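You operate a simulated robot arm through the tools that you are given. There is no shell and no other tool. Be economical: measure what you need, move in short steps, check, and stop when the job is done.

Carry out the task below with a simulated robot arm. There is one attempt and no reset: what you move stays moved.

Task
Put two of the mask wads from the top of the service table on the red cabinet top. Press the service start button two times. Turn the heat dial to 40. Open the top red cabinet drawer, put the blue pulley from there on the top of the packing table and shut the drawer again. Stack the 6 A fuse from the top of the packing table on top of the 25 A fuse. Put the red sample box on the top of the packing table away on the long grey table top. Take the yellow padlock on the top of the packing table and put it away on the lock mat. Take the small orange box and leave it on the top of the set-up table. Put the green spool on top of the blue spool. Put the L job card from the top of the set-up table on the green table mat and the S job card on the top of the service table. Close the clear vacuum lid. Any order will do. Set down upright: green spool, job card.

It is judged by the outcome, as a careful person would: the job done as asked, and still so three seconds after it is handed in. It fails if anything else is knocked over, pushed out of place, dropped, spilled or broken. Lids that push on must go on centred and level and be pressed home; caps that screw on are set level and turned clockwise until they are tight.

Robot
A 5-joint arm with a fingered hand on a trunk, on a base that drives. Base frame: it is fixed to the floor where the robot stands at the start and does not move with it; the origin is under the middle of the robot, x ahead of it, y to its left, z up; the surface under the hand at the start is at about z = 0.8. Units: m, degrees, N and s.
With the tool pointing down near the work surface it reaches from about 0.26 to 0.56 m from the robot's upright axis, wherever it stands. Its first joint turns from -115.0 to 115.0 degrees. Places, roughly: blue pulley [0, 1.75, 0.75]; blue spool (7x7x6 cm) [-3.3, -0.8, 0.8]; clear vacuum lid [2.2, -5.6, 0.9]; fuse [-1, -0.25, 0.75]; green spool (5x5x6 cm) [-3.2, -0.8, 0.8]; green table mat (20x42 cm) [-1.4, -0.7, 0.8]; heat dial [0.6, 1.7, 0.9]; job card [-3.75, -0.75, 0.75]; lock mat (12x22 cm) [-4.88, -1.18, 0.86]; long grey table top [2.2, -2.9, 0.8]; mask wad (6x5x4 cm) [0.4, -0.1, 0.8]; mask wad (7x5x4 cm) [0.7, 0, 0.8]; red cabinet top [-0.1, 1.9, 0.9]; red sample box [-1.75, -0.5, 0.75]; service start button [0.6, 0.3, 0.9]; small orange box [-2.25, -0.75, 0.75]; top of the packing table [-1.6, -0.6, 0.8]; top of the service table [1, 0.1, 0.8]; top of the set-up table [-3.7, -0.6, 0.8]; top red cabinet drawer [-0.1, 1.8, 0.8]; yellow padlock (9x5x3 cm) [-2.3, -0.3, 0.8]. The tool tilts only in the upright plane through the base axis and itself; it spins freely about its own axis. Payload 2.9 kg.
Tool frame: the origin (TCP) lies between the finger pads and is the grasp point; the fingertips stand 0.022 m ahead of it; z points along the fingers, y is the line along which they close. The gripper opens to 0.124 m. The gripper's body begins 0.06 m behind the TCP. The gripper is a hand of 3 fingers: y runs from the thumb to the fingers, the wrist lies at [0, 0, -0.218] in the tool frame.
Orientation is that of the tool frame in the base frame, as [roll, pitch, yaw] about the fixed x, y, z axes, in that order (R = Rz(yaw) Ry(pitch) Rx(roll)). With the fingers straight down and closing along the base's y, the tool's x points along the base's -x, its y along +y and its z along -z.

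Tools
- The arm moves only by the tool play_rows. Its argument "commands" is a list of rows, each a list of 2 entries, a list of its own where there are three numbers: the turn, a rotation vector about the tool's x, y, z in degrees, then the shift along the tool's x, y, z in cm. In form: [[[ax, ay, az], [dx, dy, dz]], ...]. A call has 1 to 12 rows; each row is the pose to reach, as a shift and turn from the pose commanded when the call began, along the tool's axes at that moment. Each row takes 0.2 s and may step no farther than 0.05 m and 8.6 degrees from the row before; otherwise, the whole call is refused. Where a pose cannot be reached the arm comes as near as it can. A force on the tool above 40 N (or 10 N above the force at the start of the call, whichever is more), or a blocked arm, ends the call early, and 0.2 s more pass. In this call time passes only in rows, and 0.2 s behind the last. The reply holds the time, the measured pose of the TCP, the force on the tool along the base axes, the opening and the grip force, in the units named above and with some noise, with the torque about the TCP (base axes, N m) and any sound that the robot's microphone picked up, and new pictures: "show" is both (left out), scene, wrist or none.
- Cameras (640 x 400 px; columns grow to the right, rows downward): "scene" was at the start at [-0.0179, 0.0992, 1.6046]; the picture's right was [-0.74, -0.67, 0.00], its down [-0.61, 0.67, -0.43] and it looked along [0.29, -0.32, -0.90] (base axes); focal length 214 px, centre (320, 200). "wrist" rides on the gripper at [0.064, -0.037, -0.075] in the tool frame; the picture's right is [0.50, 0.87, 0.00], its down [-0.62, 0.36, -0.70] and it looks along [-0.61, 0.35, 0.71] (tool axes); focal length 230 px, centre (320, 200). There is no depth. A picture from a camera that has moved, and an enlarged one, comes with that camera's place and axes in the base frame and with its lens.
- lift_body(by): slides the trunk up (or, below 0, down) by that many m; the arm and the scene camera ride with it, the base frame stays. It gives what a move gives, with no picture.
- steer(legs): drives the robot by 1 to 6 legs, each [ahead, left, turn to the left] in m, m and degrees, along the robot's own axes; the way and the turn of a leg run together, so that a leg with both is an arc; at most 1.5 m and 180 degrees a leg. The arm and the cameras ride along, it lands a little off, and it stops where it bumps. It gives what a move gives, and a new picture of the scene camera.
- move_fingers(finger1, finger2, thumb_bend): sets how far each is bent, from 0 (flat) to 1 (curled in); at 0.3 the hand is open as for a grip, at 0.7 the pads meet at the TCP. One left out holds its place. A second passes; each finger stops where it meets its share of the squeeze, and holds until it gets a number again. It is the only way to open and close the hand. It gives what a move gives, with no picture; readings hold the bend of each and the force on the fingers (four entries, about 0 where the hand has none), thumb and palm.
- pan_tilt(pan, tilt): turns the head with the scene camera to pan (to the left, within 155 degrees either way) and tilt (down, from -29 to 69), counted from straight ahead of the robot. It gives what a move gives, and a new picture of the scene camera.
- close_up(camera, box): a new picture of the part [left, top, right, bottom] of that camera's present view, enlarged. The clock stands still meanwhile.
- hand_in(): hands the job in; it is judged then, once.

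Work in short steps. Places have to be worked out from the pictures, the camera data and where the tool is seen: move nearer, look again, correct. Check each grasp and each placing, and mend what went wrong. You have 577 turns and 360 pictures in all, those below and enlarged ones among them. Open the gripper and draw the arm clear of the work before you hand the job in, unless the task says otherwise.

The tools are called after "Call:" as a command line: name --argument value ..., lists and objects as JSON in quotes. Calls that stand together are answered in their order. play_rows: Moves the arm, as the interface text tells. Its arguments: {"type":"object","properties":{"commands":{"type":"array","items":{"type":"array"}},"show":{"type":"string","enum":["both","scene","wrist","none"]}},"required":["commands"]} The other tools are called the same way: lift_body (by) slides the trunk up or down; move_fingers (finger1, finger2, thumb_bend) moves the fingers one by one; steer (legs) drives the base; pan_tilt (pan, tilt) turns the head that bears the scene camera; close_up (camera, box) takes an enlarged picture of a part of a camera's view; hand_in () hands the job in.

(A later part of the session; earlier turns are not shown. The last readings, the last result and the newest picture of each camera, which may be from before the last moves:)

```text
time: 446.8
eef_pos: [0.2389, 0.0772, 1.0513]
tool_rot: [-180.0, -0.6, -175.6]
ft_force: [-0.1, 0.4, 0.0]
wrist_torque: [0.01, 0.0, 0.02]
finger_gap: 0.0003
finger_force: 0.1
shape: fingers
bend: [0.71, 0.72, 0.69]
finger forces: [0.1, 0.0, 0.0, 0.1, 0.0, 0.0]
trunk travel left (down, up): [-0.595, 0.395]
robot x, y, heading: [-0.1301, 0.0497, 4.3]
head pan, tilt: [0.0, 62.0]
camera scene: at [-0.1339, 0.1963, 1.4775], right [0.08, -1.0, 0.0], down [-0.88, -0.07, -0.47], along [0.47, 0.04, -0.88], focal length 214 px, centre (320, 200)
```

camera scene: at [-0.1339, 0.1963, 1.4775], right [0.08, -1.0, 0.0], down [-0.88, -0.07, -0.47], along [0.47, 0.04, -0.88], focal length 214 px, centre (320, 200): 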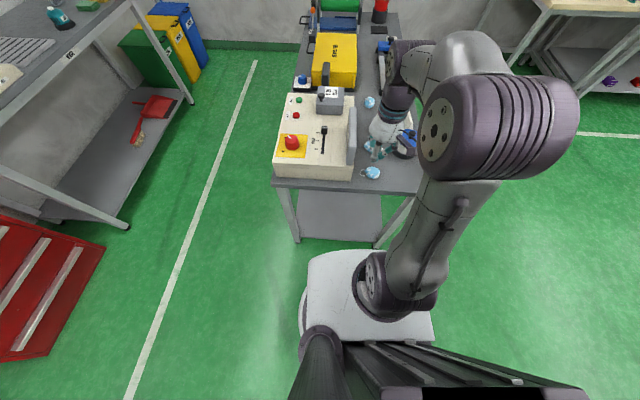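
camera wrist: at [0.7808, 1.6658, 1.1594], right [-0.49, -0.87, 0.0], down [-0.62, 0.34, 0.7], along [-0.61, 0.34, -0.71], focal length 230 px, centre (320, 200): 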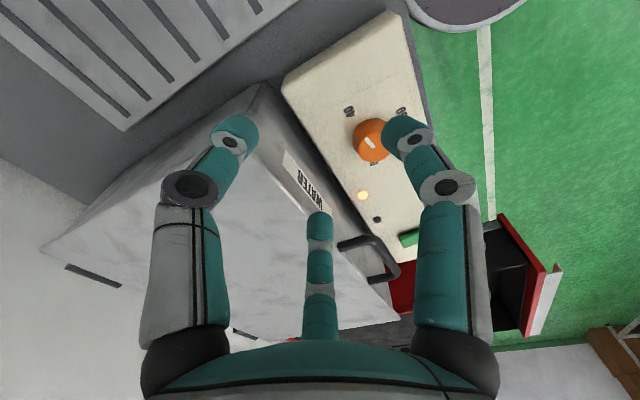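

The nearest wad is at (0.352,0.036). I open the hand and move over it.

Call:
move_fingers --finger1 0.36 --finger2 0.36 --thumb_bend 0.36

Call:
play_rows --commands '[[[0, 0, 0], [-3.5, -1.6, 1]], [[0, 0, 0], [-7, -3.2, 3]], [[0, 0, 0], [-11, -5, 5]], [[0, 0, 0], [-11, -5, 9]], [[0, 0, 0], [-11, -5, 12]]]' --show "wrist"

```text
time: 447.8
eef_pos: [0.2388, 0.0781, 1.0536]
tool_rot: [-180.0, -0.7, -175.6]
ft_force: [0.5, 1.1, 0.2]
wrist_torque: [0.02, 0.0, 0.01]
finger_gap: 0.0876
finger_force: 0.1
shape: fingers
bend: [0.36, 0.36, 0.36]
finger forces: [0.1, 0.0, 0.1, 0.1, 0.0, 0.1]
trunk travel left (down, up): [-0.595, 0.395]
robot x, y, heading: [-0.1289, 0.0532, 4.5]
head pan, tilt: [0.0, 62.0]
```

```text
time: 449.0
eef_pos: [0.3524, 0.0378, 0.9305]
tool_rot: [179.8, -0.6, -175.6]
ft_force: [-0.7, 0.3, -0.8]
wrist_torque: [0.01, 0.02, 0.01]
finger_gap: 0.0876
finger_force: 0.1
shape: fingers
bend: [0.36, 0.36, 0.36]
finger forces: [0.0, 0.0, 0.0, 0.1, 0.0, 0.0]
trunk travel left (down, up): [-0.595, 0.395]
robot x, y, heading: [-0.1254, 0.0515, 4.6]
head pan, tilt: [0.0, 62.0]
camera wrist: at [0.2916, -0.0045, 1.0069], right [-0.56, 0.83, 0.01], down [0.6, 0.4, 0.69], along [0.57, 0.4, -0.72], focal length 230 px, centre (320, 200)
```

wrist: 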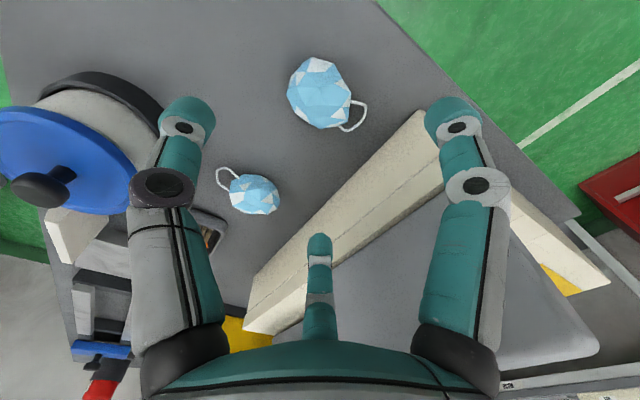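

Call:
play_rows --commands '[[[0, 0, 0], [0.9, -0.4, 3]], [[0, 0, 0], [0.9, -0.4, 6]], [[0, 0, 0], [0.9, -0.4, 8.7]]]' --show "none"

Call:
move_fingers --finger1 0.48 --finger2 0.48 --thumb_bend 0.48

Call:
close_up --camera "wrist" --box '[0, 0, 640, 400]'

```text
time: 449.8
eef_pos: [0.3388, 0.0319, 0.8454]
tool_rot: [179.9, -0.6, -175.6]
ft_force: [-0.1, -0.1, -0.5]
wrist_torque: [0.02, -0.02, -0.01]
finger_gap: 0.0878
finger_force: 0.1
shape: fingers
bend: [0.36, 0.36, 0.36]
finger forces: [0.0, 0.1, 0.0, 0.0, 0.0, 0.1]
trunk travel left (down, up): [-0.595, 0.395]
robot x, y, heading: [-0.1304, 0.0539, 4.4]
head pan, tilt: [0.0, 62.0]
```

```text
time: 450.8
eef_pos: [0.339, 0.0315, 0.8471]
tool_rot: [179.9, -0.6, -175.6]
ft_force: [0.5, -0.1, 0.3]
wrist_torque: [-0.03, 0.0, -0.04]
finger_gap: 0.0559
finger_force: 0.1
shape: fingers
bend: [0.48, 0.48, 0.48]
finger forces: [0.0, 0.0, 0.1, 0.1, 0.1, 0.0]
trunk travel left (down, up): [-0.595, 0.395]
robot x, y, heading: [-0.1286, 0.0516, 4.3]
head pan, tilt: [0.0, 62.0]
```

```text
1.00 times, centred on (320, 200) of wrist (not enlarged: the box is as wide or as high as the picture)
camera zoom: at [0.2778, -0.0101, 0.9235], right [-0.56, 0.83, 0.01], down [0.6, 0.4, 0.7], along [0.57, 0.4, -0.72], focal length 230 px, centre (320, 200)
```

zoom: 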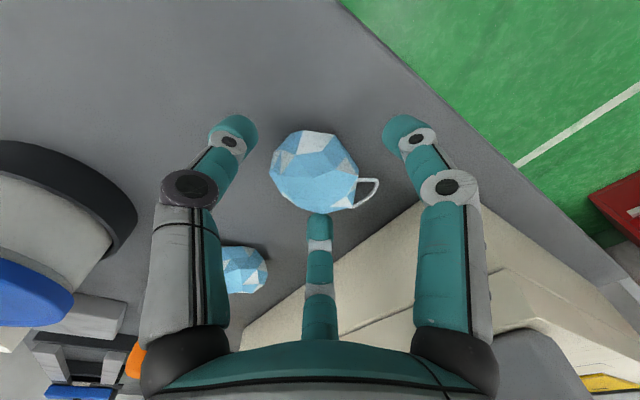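

The wad is centred. I lower 4 mm and close further.

Call:
play_rows --commands '[[[0, 0, 0], [0, 0, 0.4]]]' --show "none"

Call:
move_fingers --finger1 0.56 --finger2 0.56 --thumb_bend 0.56

Call:
close_up --camera "wrist" --box '[0, 0, 640, 400]'

```text
time: 451.2
eef_pos: [0.3382, 0.0311, 0.8422]
tool_rot: [179.9, -0.5, -175.5]
ft_force: [-0.2, -0.1, 0.5]
wrist_torque: [0.02, -0.03, 0.01]
finger_gap: 0.0556
finger_force: 0.1
shape: fingers
bend: [0.48, 0.48, 0.48]
finger forces: [0.0, 0.2, 0.0, 0.0, 0.0, 0.0]
trunk travel left (down, up): [-0.595, 0.395]
robot x, y, heading: [-0.1281, 0.0521, 4.4]
head pan, tilt: [0.0, 62.0]
```

```text
time: 452.2
eef_pos: [0.3386, 0.0307, 0.8423]
tool_rot: [180.0, -0.6, -175.7]
ft_force: [0.0, -1.2, 0.5]
wrist_torque: [0.01, -0.02, -0.02]
finger_gap: 0.0357
finger_force: 1.5
shape: fingers
bend: [0.56, 0.54, 0.55]
finger forces: [0.1, 1.4, 0.0, 0.0, 1.5, 0.0]
trunk travel left (down, up): [-0.595, 0.395]
robot x, y, heading: [-0.1295, 0.053, 4.4]
head pan, tilt: [0.0, 62.0]
```

```text
1.00 times, centred on (320, 200) of wrist (not enlarged: the box is as wide or as high as the picture)
camera zoom: at [0.2778, -0.0108, 0.9193], right [-0.56, 0.83, 0.01], down [0.6, 0.4, 0.7], along [0.57, 0.4, -0.72], focal length 230 px, centre (320, 200)
```

zoom: 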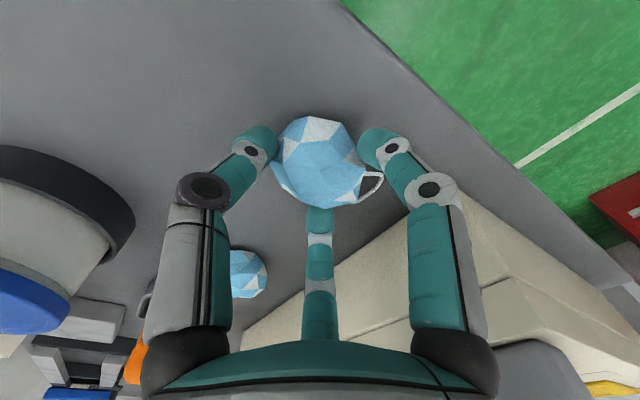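

Now it makes real contact. I close a bit more.

Call:
move_fingers --finger1 0.63 --finger2 0.63 --thumb_bend 0.63

Call:
play_rows --commands '[[[0, 0, 0], [0, 0, -2]], [[0, 0, 0], [0, 0, -4]]]' --show "wrist"

```text
time: 453.2
eef_pos: [0.3371, 0.0308, 0.8425]
tool_rot: [179.9, -0.6, -175.6]
ft_force: [-0.4, 0.4, 2.5]
wrist_torque: [0.03, -0.03, 0.02]
finger_gap: 0.0306
finger_force: 8.1
shape: fingers
bend: [0.58, 0.54, 0.57]
finger forces: [3.0, 5.9, 0.0, 0.0, 6.8, 0.1]
trunk travel left (down, up): [-0.595, 0.395]
robot x, y, heading: [-0.1286, 0.0495, 4.2]
head pan, tilt: [0.0, 62.0]
```

```text
time: 453.8
eef_pos: [0.3397, 0.0322, 0.8821]
tool_rot: [180.0, -0.6, -175.5]
ft_force: [0.1, -0.3, -0.3]
wrist_torque: [0.03, 0.02, 0.02]
finger_gap: 0.0226
finger_force: 0.1
shape: fingers
bend: [0.59, 0.59, 0.61]
finger forces: [0.1, 0.1, 0.0, 0.0, 0.0, 0.0]
trunk travel left (down, up): [-0.595, 0.395]
robot x, y, heading: [-0.1272, 0.0522, 4.4]
head pan, tilt: [0.0, 62.0]
camera wrist: at [0.2791, -0.0104, 0.9585], right [-0.56, 0.83, 0.01], down [0.6, 0.4, 0.7], along [0.57, 0.4, -0.72], focal length 230 px, centre (320, 200)
```

wrist: 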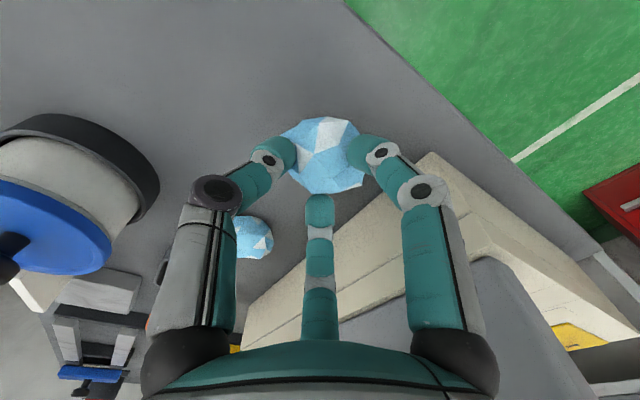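

It slipped out downward (grip slightly too high). I reopen, go a few millimetres lower and try again.

Call:
move_fingers --finger1 0.44 --finger2 0.44 --thumb_bend 0.44

Call:
play_rows --commands '[[[0, 0, 0], [0, 0, 2.5]], [[0, 0, 0], [0, 0, 4.7]]]' --show "wrist"

```text
time: 454.8
eef_pos: [0.3401, 0.0315, 0.8816]
tool_rot: [179.8, -0.6, -175.6]
ft_force: [0.9, 1.2, -1.2]
wrist_torque: [-0.01, -0.02, 0.01]
finger_gap: 0.0658
finger_force: 0.1
shape: fingers
bend: [0.44, 0.44, 0.44]
finger forces: [0.1, 0.1, 0.1, 0.0, 0.0, 0.0]
trunk travel left (down, up): [-0.595, 0.395]
robot x, y, heading: [-0.1292, 0.053, 4.4]
head pan, tilt: [0.0, 62.0]
```

```text
time: 455.4
eef_pos: [0.3413, 0.0313, 0.833]
tool_rot: [179.8, -0.6, -175.6]
ft_force: [0.3, -0.5, -0.6]
wrist_torque: [0.03, -0.01, 0.01]
finger_gap: 0.0657
finger_force: 0.1
shape: fingers
bend: [0.44, 0.44, 0.44]
finger forces: [0.1, 0.1, 0.1, 0.0, 0.0, 0.1]
trunk travel left (down, up): [-0.595, 0.395]
robot x, y, heading: [-0.1254, 0.0496, 4.4]
head pan, tilt: [0.0, 62.0]
camera wrist: at [0.2807, -0.0106, 0.911], right [-0.56, 0.83, 0.01], down [0.6, 0.4, 0.7], along [0.57, 0.4, -0.72], focal length 230 px, centre (320, 200)
```

wrist: 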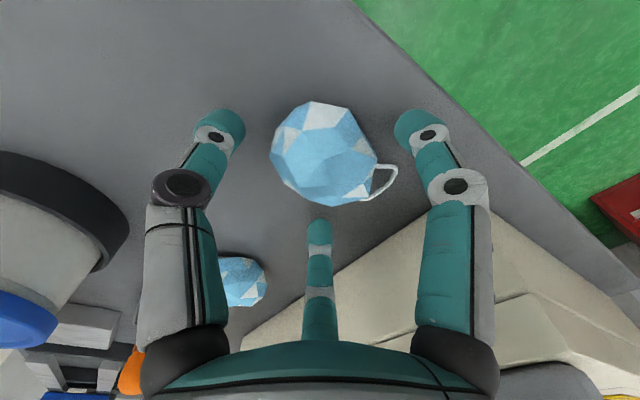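

The wad sits ~1 cm nearer; I recentre and close.

Call:
play_rows --commands '[[[0, 0, 0], [0.6, -0.3, 0]], [[0, 0, 0], [1.2, -0.5, -0.1]]]' --show "none"

Call:
move_fingers --finger1 0.55 --finger2 0.55 --thumb_bend 0.55

Call:
close_up --camera "wrist" --box '[0, 0, 640, 400]'

```text
time: 456.0
eef_pos: [0.3293, 0.0251, 0.8361]
tool_rot: [179.9, -0.7, -175.6]
ft_force: [0.8, -0.3, 0.6]
wrist_torque: [0.02, -0.01, -0.01]
finger_gap: 0.0656
finger_force: 0.0
shape: fingers
bend: [0.44, 0.44, 0.44]
finger forces: [0.0, 0.1, 0.1, 0.1, 0.0, 0.0]
trunk travel left (down, up): [-0.595, 0.395]
robot x, y, heading: [-0.13, 0.0525, 4.3]
head pan, tilt: [0.0, 62.0]
```

```text
time: 457.0
eef_pos: [0.3304, 0.0252, 0.835]
tool_rot: [179.8, -0.7, -175.7]
ft_force: [-0.9, -0.2, 0.5]
wrist_torque: [0.0, -0.01, 0.01]
finger_gap: 0.0375
finger_force: 1.0
shape: fingers
bend: [0.54, 0.54, 0.55]
finger forces: [0.4, 0.5, 0.1, 0.0, 0.3, 0.1]
trunk travel left (down, up): [-0.595, 0.395]
robot x, y, heading: [-0.1273, 0.0517, 4.4]
head pan, tilt: [0.0, 62.0]
```

```text
1.00 times, centred on (320, 200) of wrist (not enlarged: the box is as wide or as high as the picture)
camera zoom: at [0.2691, -0.0165, 0.9117], right [-0.56, 0.83, 0.01], down [0.6, 0.4, 0.7], along [0.57, 0.4, -0.72], focal length 230 px, centre (320, 200)
```

zoom: 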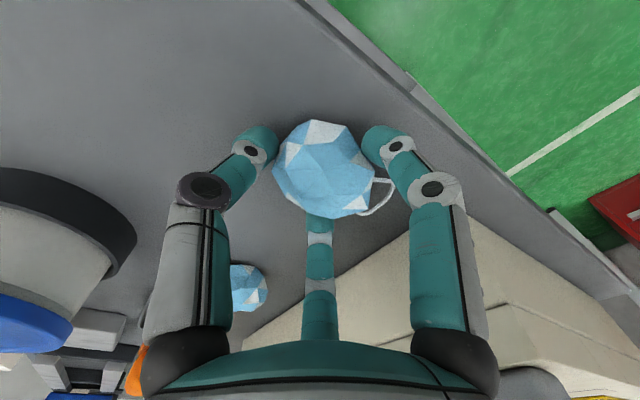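

All three fingers touch evenly. I squeeze moderately.

Call:
move_fingers --finger1 0.6 --finger2 0.6 --thumb_bend 0.6

Call:
play_rows --commands '[[[0, 0, 0], [0, 0, -1]], [[0, 0, 0], [0, 0, -3]]]' --show "wrist"

```text
time: 458.0
eef_pos: [0.3296, 0.0249, 0.8342]
tool_rot: [179.8, -0.5, -175.7]
ft_force: [-0.3, 0.5, 0.5]
wrist_torque: [0.04, -0.03, -0.04]
finger_gap: 0.0347
finger_force: 5.1
shape: fingers
bend: [0.55, 0.55, 0.57]
finger forces: [3.2, 3.2, 0.0, 0.0, 3.8, 0.0]
trunk travel left (down, up): [-0.595, 0.395]
robot x, y, heading: [-0.1291, 0.0513, 4.4]
head pan, tilt: [0.0, 62.0]
```

```text
time: 458.6
eef_pos: [0.3286, 0.0266, 0.8647]
tool_rot: [179.8, -0.5, -175.6]
ft_force: [0.7, 0.0, 1.0]
wrist_torque: [0.01, -0.04, -0.03]
finger_gap: 0.0346
finger_force: 5.4
shape: fingers
bend: [0.55, 0.55, 0.57]
finger forces: [3.1, 3.2, 0.0, 0.0, 3.8, 0.1]
trunk travel left (down, up): [-0.595, 0.395]
robot x, y, heading: [-0.1263, 0.0526, 4.4]
head pan, tilt: [0.0, 62.0]
camera wrist: at [0.2681, -0.0153, 0.9416], right [-0.56, 0.83, 0.01], down [0.6, 0.4, 0.7], along [0.57, 0.4, -0.72], focal length 230 px, centre (320, 200)
```

wrist: 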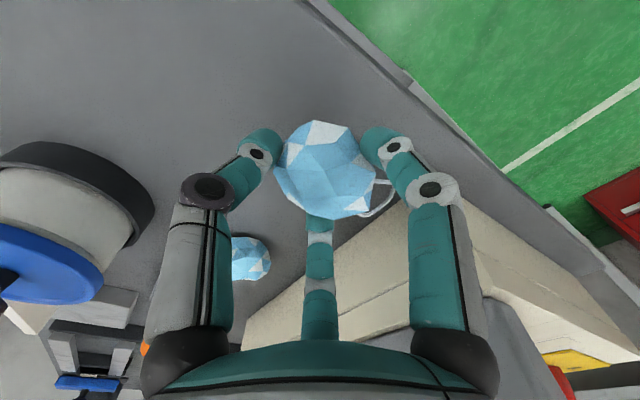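

The wad is truly gripped now. I raise it and check that it stays.

Call:
play_rows --commands '[[[0, 0, 0], [0, 0, -3.5]], [[0, 0, 0], [1, 0, -7]], [[0, 0, 0], [3, 0, -10.5]], [[0, 0, 0], [5, 0, -14]], [[0, 0, 0], [7, 0, -17]], [[0, 0, 0], [8, 0, -20]]]' --show "wrist"

```text
time: 460.0
eef_pos: [0.2515, 0.0203, 1.0662]
tool_rot: [179.9, -0.6, -175.5]
ft_force: [-0.2, -0.2, -0.1]
wrist_torque: [-0.02, 0.0, -0.01]
finger_gap: 0.0345
finger_force: 5.2
shape: fingers
bend: [0.55, 0.55, 0.57]
finger forces: [3.1, 3.4, 0.1, 0.0, 3.6, 0.1]
trunk travel left (down, up): [-0.595, 0.395]
robot x, y, heading: [-0.1276, 0.0516, 4.7]
head pan, tilt: [0.0, 62.0]
camera wrist: at [0.1913, -0.0216, 1.1417], right [-0.56, 0.83, 0.01], down [0.6, 0.4, 0.7], along [0.57, 0.4, -0.72], focal length 230 px, centre (320, 200)
```

wrist: 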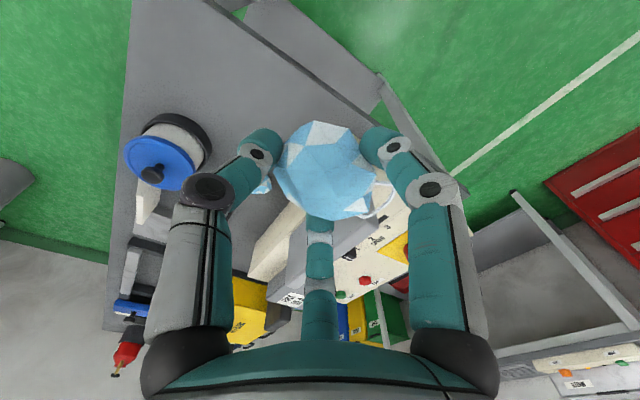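

Call:
steer --legs '[[0, 0, 85.5], [1.24, -0.03, 0]]'

Call:
close_up --camera "scene" --box '[260, 60, 480, 200]'

```text
time: 469.9
eef_pos: [-0.0676, 1.6483, 1.0651]
tool_rot: [179.9, -0.6, -88.6]
ft_force: [-1.1, -0.7, 0.1]
wrist_torque: [-0.01, 0.03, 0.0]
finger_gap: 0.0342
finger_force: 5.1
shape: fingers
bend: [0.55, 0.55, 0.57]
finger forces: [2.9, 3.3, 0.1, 0.1, 3.6, 0.1]
trunk travel left (down, up): [-0.595, 0.395]
robot x, y, heading: [-0.127, 1.2715, 91.3]
head pan, tilt: [0.0, 62.0]
camera scene: at [-0.2639, 1.2702, 1.4775], right [1.0, 0.02, 0.0], down [0.02, -0.88, -0.47], along [-0.01, 0.47, -0.88], focal length 214 px, centre (320, 200)
```

scene: 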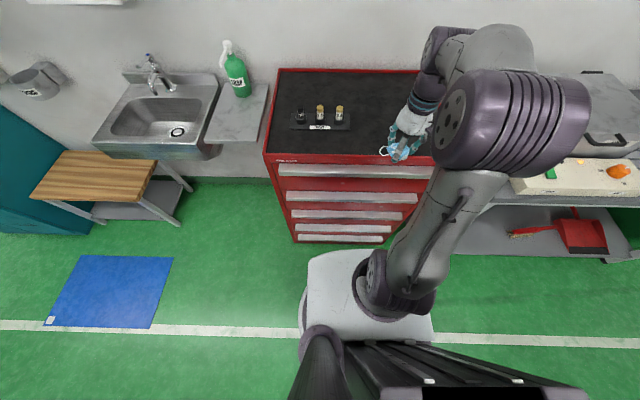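

```text
2.86 times, centred on (370, 130) of scene
camera zoom: at [-0.2639, 1.2702, 1.4775], right [1.0, 0.02, 0.0], down [0.02, -0.88, -0.47], along [-0.01, 0.47, -0.88], focal length 613 px, centre (177, 400)
```

zoom: 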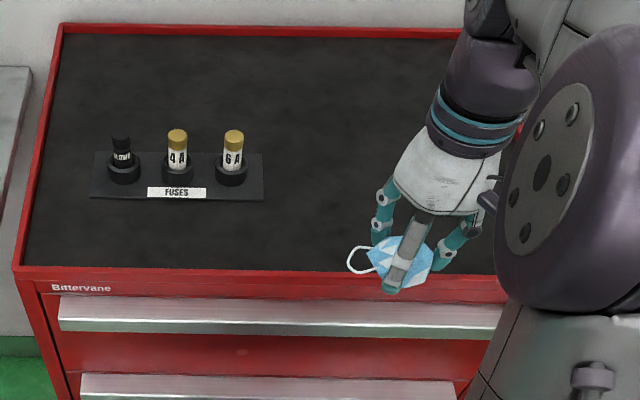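

I carry the wad over the right part of the cabinet top.

Call:
play_rows --commands '[[[0, 0, 0], [-3.5, -2.5, 0]], [[0, 0, 0], [-7, -5, 0]], [[0, 0, 0], [-10.5, -7.6, 0]], [[0, 0, 0], [-14, -10.1, 0]], [[0, 0, 0], [-14, -10.1, 3]], [[0, 0, 0], [-14, -10.1, 6]]]' --show "both"

```text
time: 471.3
eef_pos: [0.0289, 1.7898, 1.0023]
tool_rot: [179.8, -0.5, -88.5]
ft_force: [-0.5, 0.2, 1.1]
wrist_torque: [-0.01, 0.01, -0.01]
finger_gap: 0.0338
finger_force: 4.6
shape: fingers
bend: [0.56, 0.55, 0.57]
finger forces: [2.9, 3.3, 0.1, 0.1, 3.5, 0.0]
out of reach, approached as far as the arm can: row 4
trunk travel left (down, up): [-0.595, 0.395]
robot x, y, heading: [-0.1197, 1.2715, 91.6]
head pan, tilt: [0.0, 62.0]
camera scene: at [-0.2638, 1.2696, 1.4775], right [1.0, 0.02, 0.0], down [0.02, -0.88, -0.47], along [-0.01, 0.47, -0.88], focal length 214 px, centre (320, 200)
camera wrist: at [0.067, 1.7279, 1.0779], right [-0.85, -0.52, 0.01], down [-0.37, 0.62, 0.7], along [-0.37, 0.59, -0.72], focal length 230 px, centre (320, 200)
```

scene: 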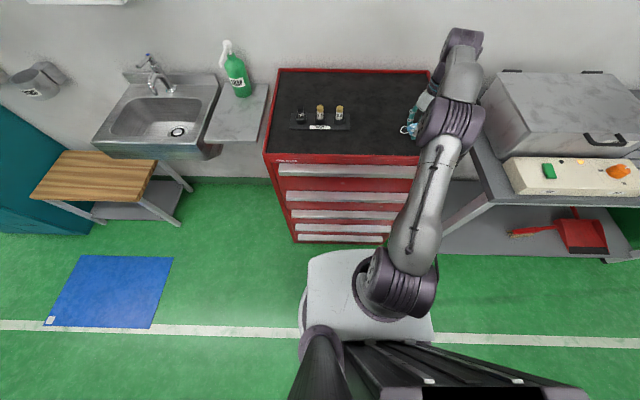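
wrist: 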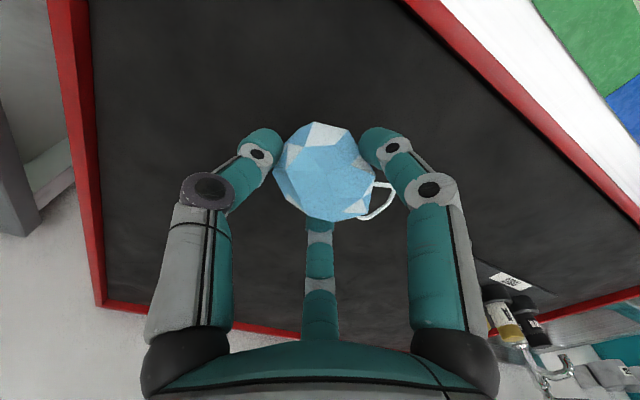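

Call:
play_rows --commands '[[[0, 0, 0], [0, 0, 1.2]], [[0, 0, 0], [0, 0, 2]]]' --show "none"

Call:
play_rows --commands '[[[0, 0, 0], [0, 0, 0.5]]]' --show "none"

```text
time: 471.9
eef_pos: [0.0287, 1.7895, 0.9799]
tool_rot: [179.8, -0.6, -88.6]
ft_force: [0.3, -0.4, 0.3]
wrist_torque: [-0.01, -0.02, 0.02]
finger_gap: 0.0337
finger_force: 4.8
shape: fingers
bend: [0.56, 0.55, 0.57]
finger forces: [2.8, 3.2, 0.0, 0.1, 3.4, 0.1]
trunk travel left (down, up): [-0.595, 0.395]
robot x, y, heading: [-0.1183, 1.2694, 91.3]
head pan, tilt: [0.0, 62.0]
```

```text
time: 472.3
eef_pos: [0.0287, 1.7902, 0.9766]
tool_rot: [179.9, -0.6, -88.6]
ft_force: [-0.4, 0.1, -0.5]
wrist_torque: [-0.03, -0.01, 0.0]
finger_gap: 0.0338
finger_force: 5.2
shape: fingers
bend: [0.56, 0.55, 0.57]
finger forces: [2.7, 3.2, 0.1, 0.1, 3.5, 0.1]
trunk travel left (down, up): [-0.595, 0.395]
robot x, y, heading: [-0.1195, 1.2698, 91.4]
head pan, tilt: [0.0, 62.0]
```

Call:
play_rows --commands '[[[0, 0, 0], [0, 0, 0.6]]]' --show "none"

Call:
play_rows --commands '[[[0, 0, 0], [0, 0, 0.6]]]' --show "none"

```text
time: 472.7
eef_pos: [0.0278, 1.791, 0.9722]
tool_rot: [179.9, -0.5, -88.5]
ft_force: [-0.5, 2.2, 6.4]
wrist_torque: [0.04, -0.07, 0.05]
finger_gap: 0.0331
finger_force: 6.1
shape: fingers
bend: [0.56, 0.55, 0.57]
finger forces: [2.7, 3.8, 0.0, 0.1, 5.1, 0.0]
trunk travel left (down, up): [-0.595, 0.395]
robot x, y, heading: [-0.1203, 1.27, 91.4]
head pan, tilt: [0.0, 62.0]
```

```text
time: 473.1
eef_pos: [0.0278, 1.7895, 0.9679]
tool_rot: [179.9, -0.2, -88.6]
ft_force: [-0.3, 4.4, 20.4]
wrist_torque: [0.61, 0.35, -0.13]
finger_gap: 0.0296
finger_force: 12.5
shape: fingers
bend: [0.57, 0.54, 0.58]
finger forces: [3.6, 19.6, 0.1, 0.0, 2.2, 0.1]
trunk travel left (down, up): [-0.595, 0.395]
robot x, y, heading: [-0.1199, 1.2665, 91.4]
head pan, tilt: [0.0, 62.0]
```

It is on the cabinet top. I ease up, open and rise.

Call:
play_rows --commands '[[[0, 0, 0], [0, 0, -0.5]]]' --show "none"

Call:
move_fingers --finger1 0.5 --finger2 0.5 --thumb_bend 0.5

Call:
move_fingers --finger1 0.4 --finger2 0.4 --thumb_bend 0.4

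Call:
play_rows --commands '[[[0, 0, 0], [0, 0, -3]], [[0, 0, 0], [0, 0, -7]], [[0, 0, 0], [0, 0, -10]]]' --show "wrist"

```text
time: 473.5
eef_pos: [0.0287, 1.7884, 0.9697]
tool_rot: [179.6, -0.7, -88.7]
ft_force: [0.6, -0.9, 0.6]
wrist_torque: [0.0, 0.03, -0.03]
finger_gap: 0.0296
finger_force: 4.4
shape: fingers
bend: [0.57, 0.55, 0.58]
finger forces: [2.3, 3.0, 0.0, 0.0, 3.0, 0.1]
trunk travel left (down, up): [-0.595, 0.395]
robot x, y, heading: [-0.1194, 1.2727, 91.1]
head pan, tilt: [0.0, 62.0]
```

```text
time: 474.5
eef_pos: [0.0284, 1.79, 0.9709]
tool_rot: [179.8, -0.6, -88.7]
ft_force: [0.3, 0.0, 0.6]
wrist_torque: [0.0, 0.02, 0.01]
finger_gap: 0.0492
finger_force: 0.0
shape: fingers
bend: [0.5, 0.5, 0.5]
finger forces: [0.1, 0.0, 0.0, 0.1, 0.0, 0.0]
trunk travel left (down, up): [-0.595, 0.395]
robot x, y, heading: [-0.1195, 1.2712, 91.4]
head pan, tilt: [0.0, 62.0]
```

```text
time: 475.5
eef_pos: [0.0289, 1.7907, 0.9699]
tool_rot: [179.8, -0.6, -88.6]
ft_force: [0.4, 0.3, 0.3]
wrist_torque: [0.03, 0.0, 0.0]
finger_gap: 0.0769
finger_force: 0.1
shape: fingers
bend: [0.4, 0.4, 0.4]
finger forces: [0.0, 0.0, 0.0, 0.0, 0.0, 0.0]
trunk travel left (down, up): [-0.595, 0.395]
robot x, y, heading: [-0.1173, 1.2696, 91.5]
head pan, tilt: [0.0, 62.0]
```

```text
time: 476.3
eef_pos: [0.0229, 1.7742, 1.0649]
tool_rot: [179.7, -0.6, -88.6]
ft_force: [0.2, -0.6, -0.8]
wrist_torque: [0.0, -0.02, 0.02]
finger_gap: 0.0773
finger_force: 0.1
shape: fingers
bend: [0.4, 0.4, 0.4]
finger forces: [0.0, 0.0, 0.0, 0.0, 0.0, 0.1]
out of reach, approached as far as the arm can: row 2, 3
trunk travel left (down, up): [-0.595, 0.395]
robot x, y, heading: [-0.1219, 1.2683, 91.4]
head pan, tilt: [0.0, 62.0]
camera wrist: at [0.0613, 1.713, 1.1418], right [-0.85, -0.52, 0.01], down [-0.37, 0.62, 0.7], along [-0.37, 0.59, -0.72], focal length 230 px, centre (320, 200)
```

wrist: 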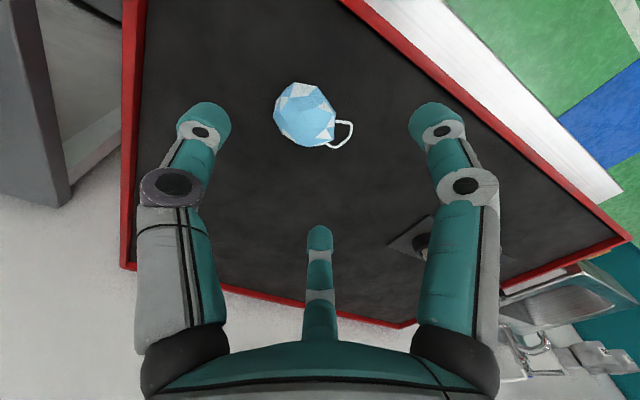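

The first wad is on the cabinet. I retract and return for the second one.

Call:
play_rows --commands '[[[0, 0, 0], [3.3, 3.5, 0]], [[0, 0, 0], [6.6, 7, 0]], [[0, 0, 0], [10, 10.5, 0]], [[0, 0, 0], [12.5, 14, 0]]]' --show "none"

Call:
steer --legs '[[-1.22, 0, -1.4], [0, 0, -90], [0.1, 0, 0]]'

```text
time: 477.3
eef_pos: [-0.1093, 1.6459, 1.0644]
tool_rot: [-180.0, -0.5, -88.7]
ft_force: [-0.4, 0.2, 0.1]
wrist_torque: [0.01, -0.04, 0.03]
finger_gap: 0.0769
finger_force: 0.1
shape: fingers
bend: [0.4, 0.4, 0.4]
finger forces: [0.0, 0.1, 0.1, 0.0, 0.0, 0.0]
trunk travel left (down, up): [-0.595, 0.395]
robot x, y, heading: [-0.1203, 1.2694, 90.9]
head pan, tilt: [0.0, 62.0]
```

```text
time: 488.1
eef_pos: [0.3872, 0.021, 1.0645]
tool_rot: [180.0, -0.7, -178.0]
ft_force: [0.0, -0.9, -0.3]
wrist_torque: [-0.01, 0.02, 0.01]
finger_gap: 0.0767
finger_force: 0.0
shape: fingers
bend: [0.4, 0.4, 0.4]
finger forces: [0.0, 0.0, 0.0, 0.1, 0.1, 0.0]
trunk travel left (down, up): [-0.595, 0.395]
robot x, y, heading: [0.0123, 0.0304, 2.5]
head pan, tilt: [0.0, 62.0]
camera scene: at [0.0112, 0.1712, 1.4775], right [0.04, -1.0, 0.0], down [-0.88, -0.03, -0.47], along [0.47, 0.02, -0.88], focal length 214 px, centre (320, 200)
```

scene: 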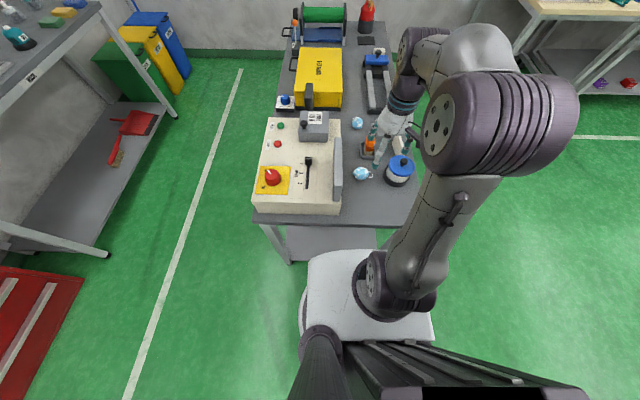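

Call:
play_rows --commands '[[[0, 0, 0], [-3, 0.3, 1]], [[0, 0, 0], [-6, 0.6, 3]], [[0, 0, 0], [-9.2, 0.9, 5]], [[0, 0, 0], [-9.2, 0.9, 9]], [[0, 0, 0], [-9.2, 0.9, 12.5]]]' --show "wrist"

```text
time: 489.3
eef_pos: [0.4775, 0.0322, 0.9396]
tool_rot: [179.9, -0.7, -177.9]
ft_force: [0.4, 0.2, 0.4]
wrist_torque: [-0.03, 0.01, 0.02]
finger_gap: 0.077
finger_force: 0.1
shape: fingers
bend: [0.4, 0.4, 0.4]
finger forces: [0.1, 0.0, 0.0, 0.1, 0.0, 0.0]
trunk travel left (down, up): [-0.595, 0.395]
robot x, y, heading: [0.0104, 0.0257, 2.1]
head pan, tilt: [0.0, 62.0]
camera wrist: at [0.4152, -0.0057, 1.0163], right [-0.53, 0.85, 0.01], down [0.61, 0.38, 0.69], along [0.59, 0.37, -0.72], focal length 230 px, centre (320, 200)
```

wrist: 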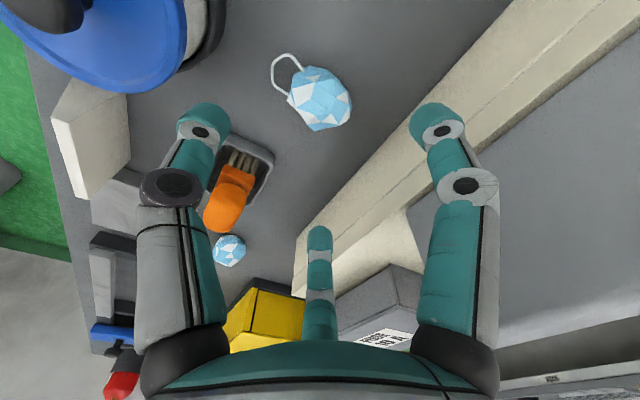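

Centred over the second wad. I descend to the same working height and close lightly.

Call:
play_rows --commands '[[[0, 0, 0], [0.2, 0, 4]], [[0, 0, 0], [0.2, 0, 8]], [[0, 0, 0], [0.2, 0, 10.4]]]' --show "wrist"

Call:
move_fingers --finger1 0.54 --finger2 0.54 --thumb_bend 0.54

Call:
close_up --camera "wrist" --box '[0, 0, 640, 400]'

```text
time: 490.1
eef_pos: [0.4735, 0.0319, 0.8343]
tool_rot: [180.0, -0.6, -178.1]
ft_force: [0.8, -0.4, 0.0]
wrist_torque: [0.01, -0.03, 0.01]
finger_gap: 0.0769
finger_force: 0.0
shape: fingers
bend: [0.4, 0.4, 0.4]
finger forces: [0.0, 0.1, 0.0, 0.0, 0.0, 0.0]
trunk travel left (down, up): [-0.595, 0.395]
robot x, y, heading: [0.0094, 0.0265, 2.0]
head pan, tilt: [0.0, 62.0]
camera wrist: at [0.4118, -0.0067, 0.9115], right [-0.53, 0.85, 0.01], down [0.61, 0.38, 0.69], along [0.59, 0.37, -0.72], focal length 230 px, centre (320, 200)
```

wrist: 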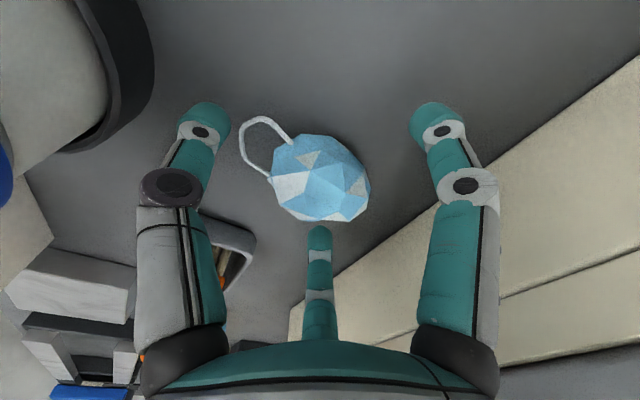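

```text
time: 491.1
eef_pos: [0.4735, 0.0317, 0.8355]
tool_rot: [180.0, -0.6, -177.9]
ft_force: [0.5, 0.3, 0.0]
wrist_torque: [0.01, -0.04, 0.02]
finger_gap: 0.0394
finger_force: 0.5
shape: fingers
bend: [0.54, 0.54, 0.54]
finger forces: [0.2, 0.1, 0.1, 0.0, 0.0, 0.0]
trunk travel left (down, up): [-0.595, 0.395]
robot x, y, heading: [0.0107, 0.0282, 1.9]
head pan, tilt: [0.0, 62.0]
```

```text
1.00 times, centred on (320, 200) of wrist (not enlarged: the box is as wide or as high as the picture)
camera zoom: at [0.4116, -0.0066, 0.912], right [-0.53, 0.85, 0.01], down [0.61, 0.38, 0.69], along [0.59, 0.37, -0.72], focal length 230 px, centre (320, 200)
```

zoom: 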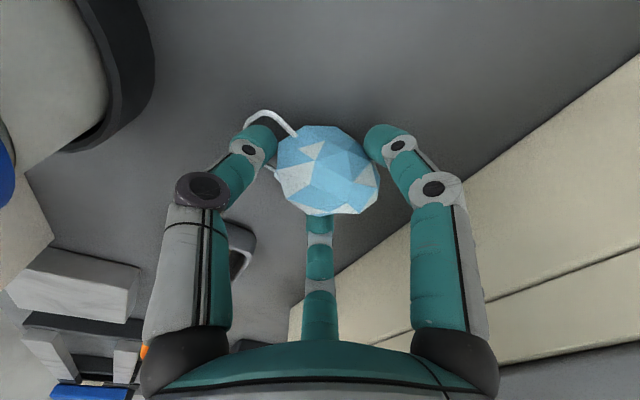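

Light even contact again. I squeeze a bit and lift a little to test.

Call:
move_fingers --finger1 0.6 --finger2 0.6 --thumb_bend 0.6

Call:
play_rows --commands '[[[0, 0, 0], [0, 0, -1]], [[0, 0, 0], [0, 0, -3]]]' --show "wrist"

```text
time: 492.1
eef_pos: [0.4753, 0.0321, 0.836]
tool_rot: [180.0, -0.6, -178.1]
ft_force: [0.6, 0.2, -1.0]
wrist_torque: [-0.01, 0.02, 0.02]
finger_gap: 0.0355
finger_force: 5.8
shape: fingers
bend: [0.55, 0.55, 0.57]
finger forces: [3.3, 3.2, 0.0, 0.1, 3.7, 0.0]
trunk travel left (down, up): [-0.595, 0.395]
robot x, y, heading: [0.011, 0.0222, 1.9]
head pan, tilt: [0.0, 62.0]
```

```text
time: 492.7
eef_pos: [0.4737, 0.031, 0.8656]
tool_rot: [-180.0, -0.6, -178.0]
ft_force: [-0.7, -0.3, -0.5]
wrist_torque: [0.03, -0.03, 0.01]
finger_gap: 0.0354
finger_force: 5.5
shape: fingers
bend: [0.54, 0.55, 0.57]
finger forces: [3.4, 3.2, 0.1, 0.0, 3.7, 0.1]
trunk travel left (down, up): [-0.595, 0.395]
robot x, y, heading: [0.014, 0.0285, 1.9]
head pan, tilt: [0.0, 62.0]
camera wrist: at [0.4113, -0.007, 0.9421], right [-0.53, 0.85, 0.01], down [0.61, 0.38, 0.7], along [0.59, 0.37, -0.72], focal length 230 px, centre (320, 200)
```

wrist: 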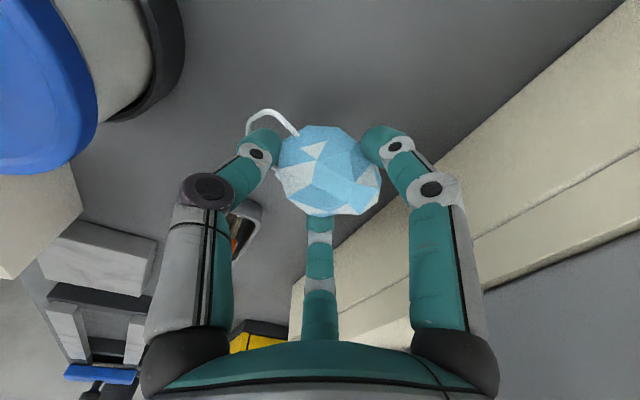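

Held firmly. I raise, retract and carry it to the cabinet.

Call:
play_rows --commands '[[[0, 0, 0], [0, 0, -3.5]], [[0, 0, 0], [1, 0, -7]], [[0, 0, 0], [3, 0, -10.5]], [[0, 0, 0], [6, 0, -14]], [[0, 0, 0], [9, 0, -17]], [[0, 0, 0], [11, 0, -20]]]' --show "none"

Call:
steer --legs '[[-0.12, 0, 0], [0, 0, 88], [1.25, 0, 0]]'

```text
time: 494.1
eef_pos: [0.3664, 0.0264, 1.0641]
tool_rot: [180.0, -0.6, -178.0]
ft_force: [0.5, -0.7, -0.6]
wrist_torque: [-0.03, -0.02, -0.02]
finger_gap: 0.035
finger_force: 5.1
shape: fingers
bend: [0.54, 0.55, 0.57]
finger forces: [3.5, 3.5, 0.0, 0.0, 3.4, 0.1]
trunk travel left (down, up): [-0.595, 0.395]
robot x, y, heading: [0.0078, 0.0278, 2.3]
head pan, tilt: [0.0, 62.0]
```

```text
time: 505.0
eef_pos: [-0.0758, 1.6398, 1.0643]
tool_rot: [-180.0, -0.6, -90.8]
ft_force: [0.8, -0.5, 0.4]
wrist_torque: [-0.04, 0.0, 0.0]
finger_gap: 0.0347
finger_force: 4.5
shape: fingers
bend: [0.55, 0.55, 0.57]
finger forces: [3.3, 3.4, 0.0, 0.0, 3.3, 0.1]
trunk travel left (down, up): [-0.595, 0.395]
robot x, y, heading: [-0.0907, 1.2824, 89.2]
head pan, tilt: [0.0, 62.0]
camera scene: at [-0.2355, 1.2878, 1.4775], right [1.0, -0.01, 0.0], down [-0.01, -0.88, -0.47], along [0.01, 0.47, -0.88], focal length 214 px, centre (320, 200)
```

scene: 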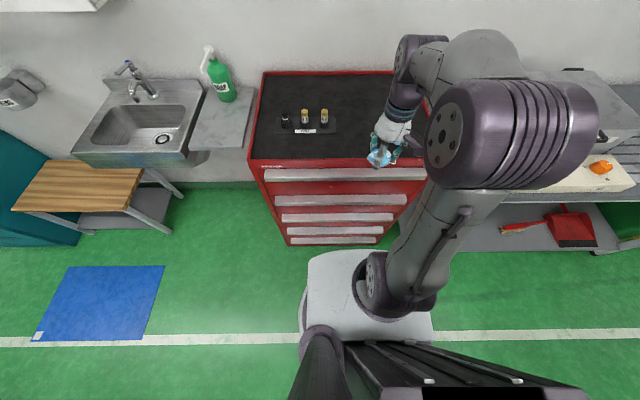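

Call:
play_rows --commands '[[[0, 0, 0], [-4, 0.3, 0]], [[0, 0, 0], [-8, 0.6, 0]], [[0, 0, 0], [-12, 0.9, 0]], [[0, 0, 0], [-15, 1.1, 0]], [[0, 0, 0], [-15, 1.1, 3]], [[0, 0, 0], [-15, 1.1, 6]]]' --show "both"

```text
time: 506.4
eef_pos: [-0.0831, 1.79, 1.003]
tool_rot: [-180.0, -0.9, -90.9]
ft_force: [-0.2, 0.6, -1.0]
wrist_torque: [0.0, 0.02, 0.01]
finger_gap: 0.0345
finger_force: 4.6
shape: fingers
bend: [0.55, 0.55, 0.57]
finger forces: [3.4, 3.4, 0.0, 0.0, 3.1, 0.1]
trunk travel left (down, up): [-0.595, 0.395]
robot x, y, heading: [-0.0936, 1.2826, 89.2]
head pan, tilt: [0.0, 62.0]
camera scene: at [-0.2355, 1.2883, 1.4775], right [1.0, -0.01, 0.0], down [-0.01, -0.88, -0.47], along [0.01, 0.47, -0.88], focal length 214 px, centre (320, 200)
camera wrist: at [-0.0473, 1.7266, 1.0789], right [-0.87, -0.49, 0.01], down [-0.35, 0.63, 0.69], along [-0.34, 0.6, -0.72], focal length 230 px, centre (320, 200)
```

scene: 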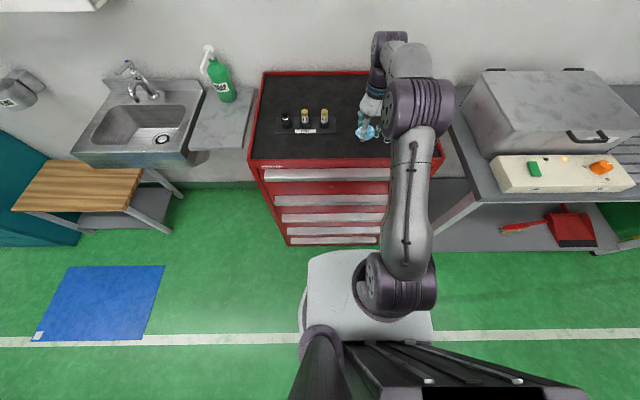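
wrist: 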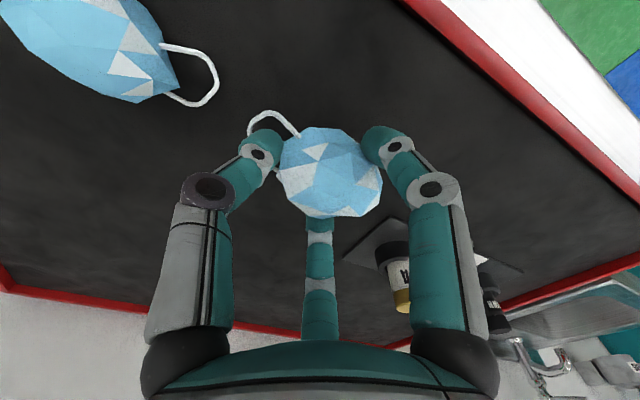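

Call:
play_rows --commands '[[[0, 0, 0], [0, 0, 1.3]], [[0, 0, 0], [0, 0, 2.4]]]' --show "none"

Call:
play_rows --commands '[[[0, 0, 0], [0, 0, 0.5]]]' --show "none"

```text
time: 507.0
eef_pos: [-0.0839, 1.7881, 0.9793]
tool_rot: [180.0, -0.6, -90.8]
ft_force: [1.3, -0.5, -0.8]
wrist_torque: [-0.02, 0.01, -0.02]
finger_gap: 0.0347
finger_force: 5.0
shape: fingers
bend: [0.55, 0.55, 0.57]
finger forces: [3.3, 3.4, 0.0, 0.0, 3.1, 0.1]
trunk travel left (down, up): [-0.595, 0.395]
robot x, y, heading: [-0.0892, 1.281, 89.3]
head pan, tilt: [0.0, 62.0]
```

```text
time: 507.4
eef_pos: [-0.0832, 1.7889, 0.9753]
tool_rot: [179.9, -0.7, -90.9]
ft_force: [0.1, 0.6, 3.1]
wrist_torque: [0.05, -0.01, -0.01]
finger_gap: 0.0345
finger_force: 5.2
shape: fingers
bend: [0.55, 0.55, 0.57]
finger forces: [3.2, 3.6, 0.0, 0.1, 3.7, 0.1]
trunk travel left (down, up): [-0.595, 0.395]
robot x, y, heading: [-0.0929, 1.2765, 89.3]
head pan, tilt: [0.0, 62.0]
```

Contact. I open gently and rise.

Call:
move_fingers --finger1 0.5 --finger2 0.5 --thumb_bend 0.5

Call:
move_fingers --finger1 0.43 --finger2 0.43 --thumb_bend 0.44

Call:
play_rows --commands '[[[0, 0, 0], [0, 0, -3]], [[0, 0, 0], [0, 0, -7]], [[0, 0, 0], [3, 0, -9]], [[0, 0, 0], [7, 0, -9]], [[0, 0, 0], [11, 0, -9]], [[0, 0, 0], [14, 0, -9]]]' --show "scene"

Call:
close_up --camera "scene" --box '[240, 60, 460, 200]'

```text
time: 508.4
eef_pos: [-0.0838, 1.7878, 0.9742]
tool_rot: [-179.9, -0.6, -90.8]
ft_force: [0.1, 0.0, 0.4]
wrist_torque: [0.02, -0.02, 0.03]
finger_gap: 0.0491
finger_force: 0.0
shape: fingers
bend: [0.5, 0.5, 0.5]
finger forces: [0.0, 0.0, 0.0, 0.0, 0.0, 0.0]
trunk travel left (down, up): [-0.595, 0.395]
robot x, y, heading: [-0.0938, 1.2841, 89.2]
head pan, tilt: [0.0, 62.0]
```

```text
time: 509.4
eef_pos: [-0.0847, 1.7892, 0.9738]
tool_rot: [-180.0, -0.7, -90.8]
ft_force: [-0.1, -0.6, 0.2]
wrist_torque: [0.0, -0.01, -0.02]
finger_gap: 0.0669
finger_force: 0.0
shape: fingers
bend: [0.43, 0.43, 0.44]
finger forces: [0.0, 0.0, 0.0, 0.0, 0.0, 0.1]
trunk travel left (down, up): [-0.595, 0.395]
robot x, y, heading: [-0.0908, 1.2807, 89.5]
head pan, tilt: [0.0, 62.0]
```

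```text
time: 510.8
eef_pos: [-0.0863, 1.647, 1.0631]
tool_rot: [180.0, -0.5, -90.7]
ft_force: [0.2, -0.6, -0.3]
wrist_torque: [-0.01, 0.02, 0.01]
finger_gap: 0.0671
finger_force: 0.0
shape: fingers
bend: [0.43, 0.43, 0.44]
finger forces: [0.1, 0.0, 0.0, 0.0, 0.0, 0.0]
trunk travel left (down, up): [-0.595, 0.395]
robot x, y, heading: [-0.0901, 1.28, 89.4]
head pan, tilt: [0.0, 62.0]
camera scene: at [-0.2355, 1.2865, 1.4775], right [1.0, -0.01, 0.0], down [-0.01, -0.88, -0.47], along [0.01, 0.47, -0.88], focal length 214 px, centre (320, 200)
```

scene: 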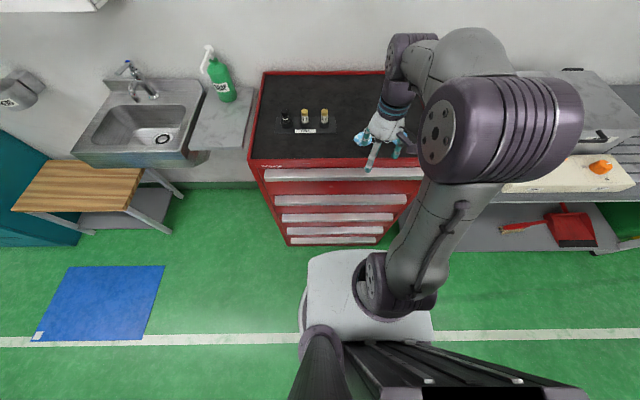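

```text
2.86 times, centred on (350, 130) of scene
camera zoom: at [-0.2355, 1.2865, 1.4775], right [1.0, -0.01, 0.0], down [-0.01, -0.88, -0.47], along [0.01, 0.47, -0.88], focal length 613 px, centre (234, 400)
```

zoom: 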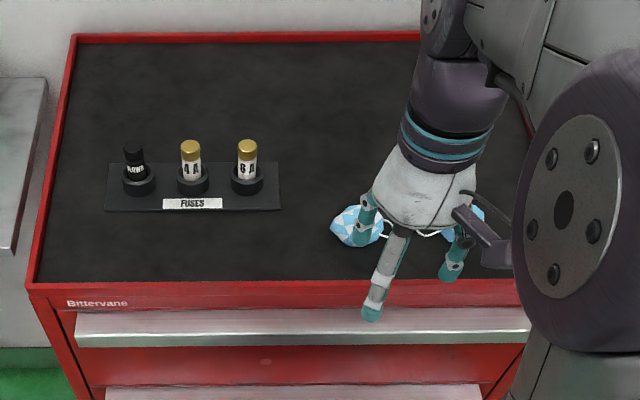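

Both wads are on the cabinet and the drawer is shut. Next the red sample box: I drive to the packing table's front.

Call:
steer --legs '[[-0.4, 0, 0], [0, 0, -179], [0, -1.3, 0], [0.4, -0.3, 0]]'

```text
time: 529.3
eef_pos: [-1.7457, 0.2718, 1.0622]
tool_rot: [-180.0, -0.7, 84.0]
ft_force: [-0.9, -0.4, 0.4]
wrist_torque: [0.04, -0.01, -0.03]
finger_gap: 0.0673
finger_force: 0.1
shape: fingers
bend: [0.43, 0.43, 0.44]
finger forces: [0.1, 0.0, 0.1, 0.0, 0.1, 0.1]
trunk travel left (down, up): [-0.595, 0.395]
robot x, y, heading: [-1.7079, 0.6376, -95.7]
head pan, tilt: [0.0, 62.0]
camera scene: at [-1.5635, 0.6163, 1.4776], right [-0.99, 0.1, 0.0], down [0.09, 0.88, -0.47], along [-0.05, -0.47, -0.88], focal length 214 px, centre (320, 200)
```

scene: 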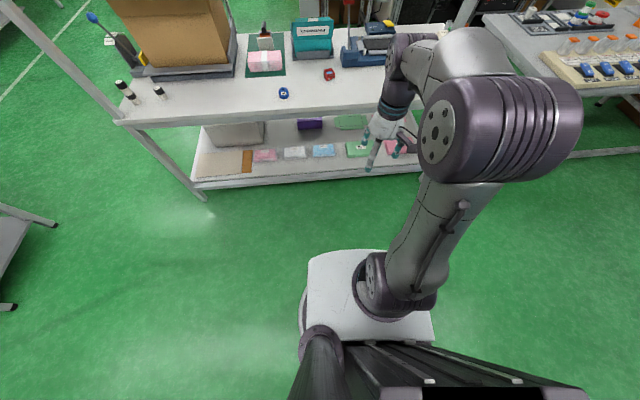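

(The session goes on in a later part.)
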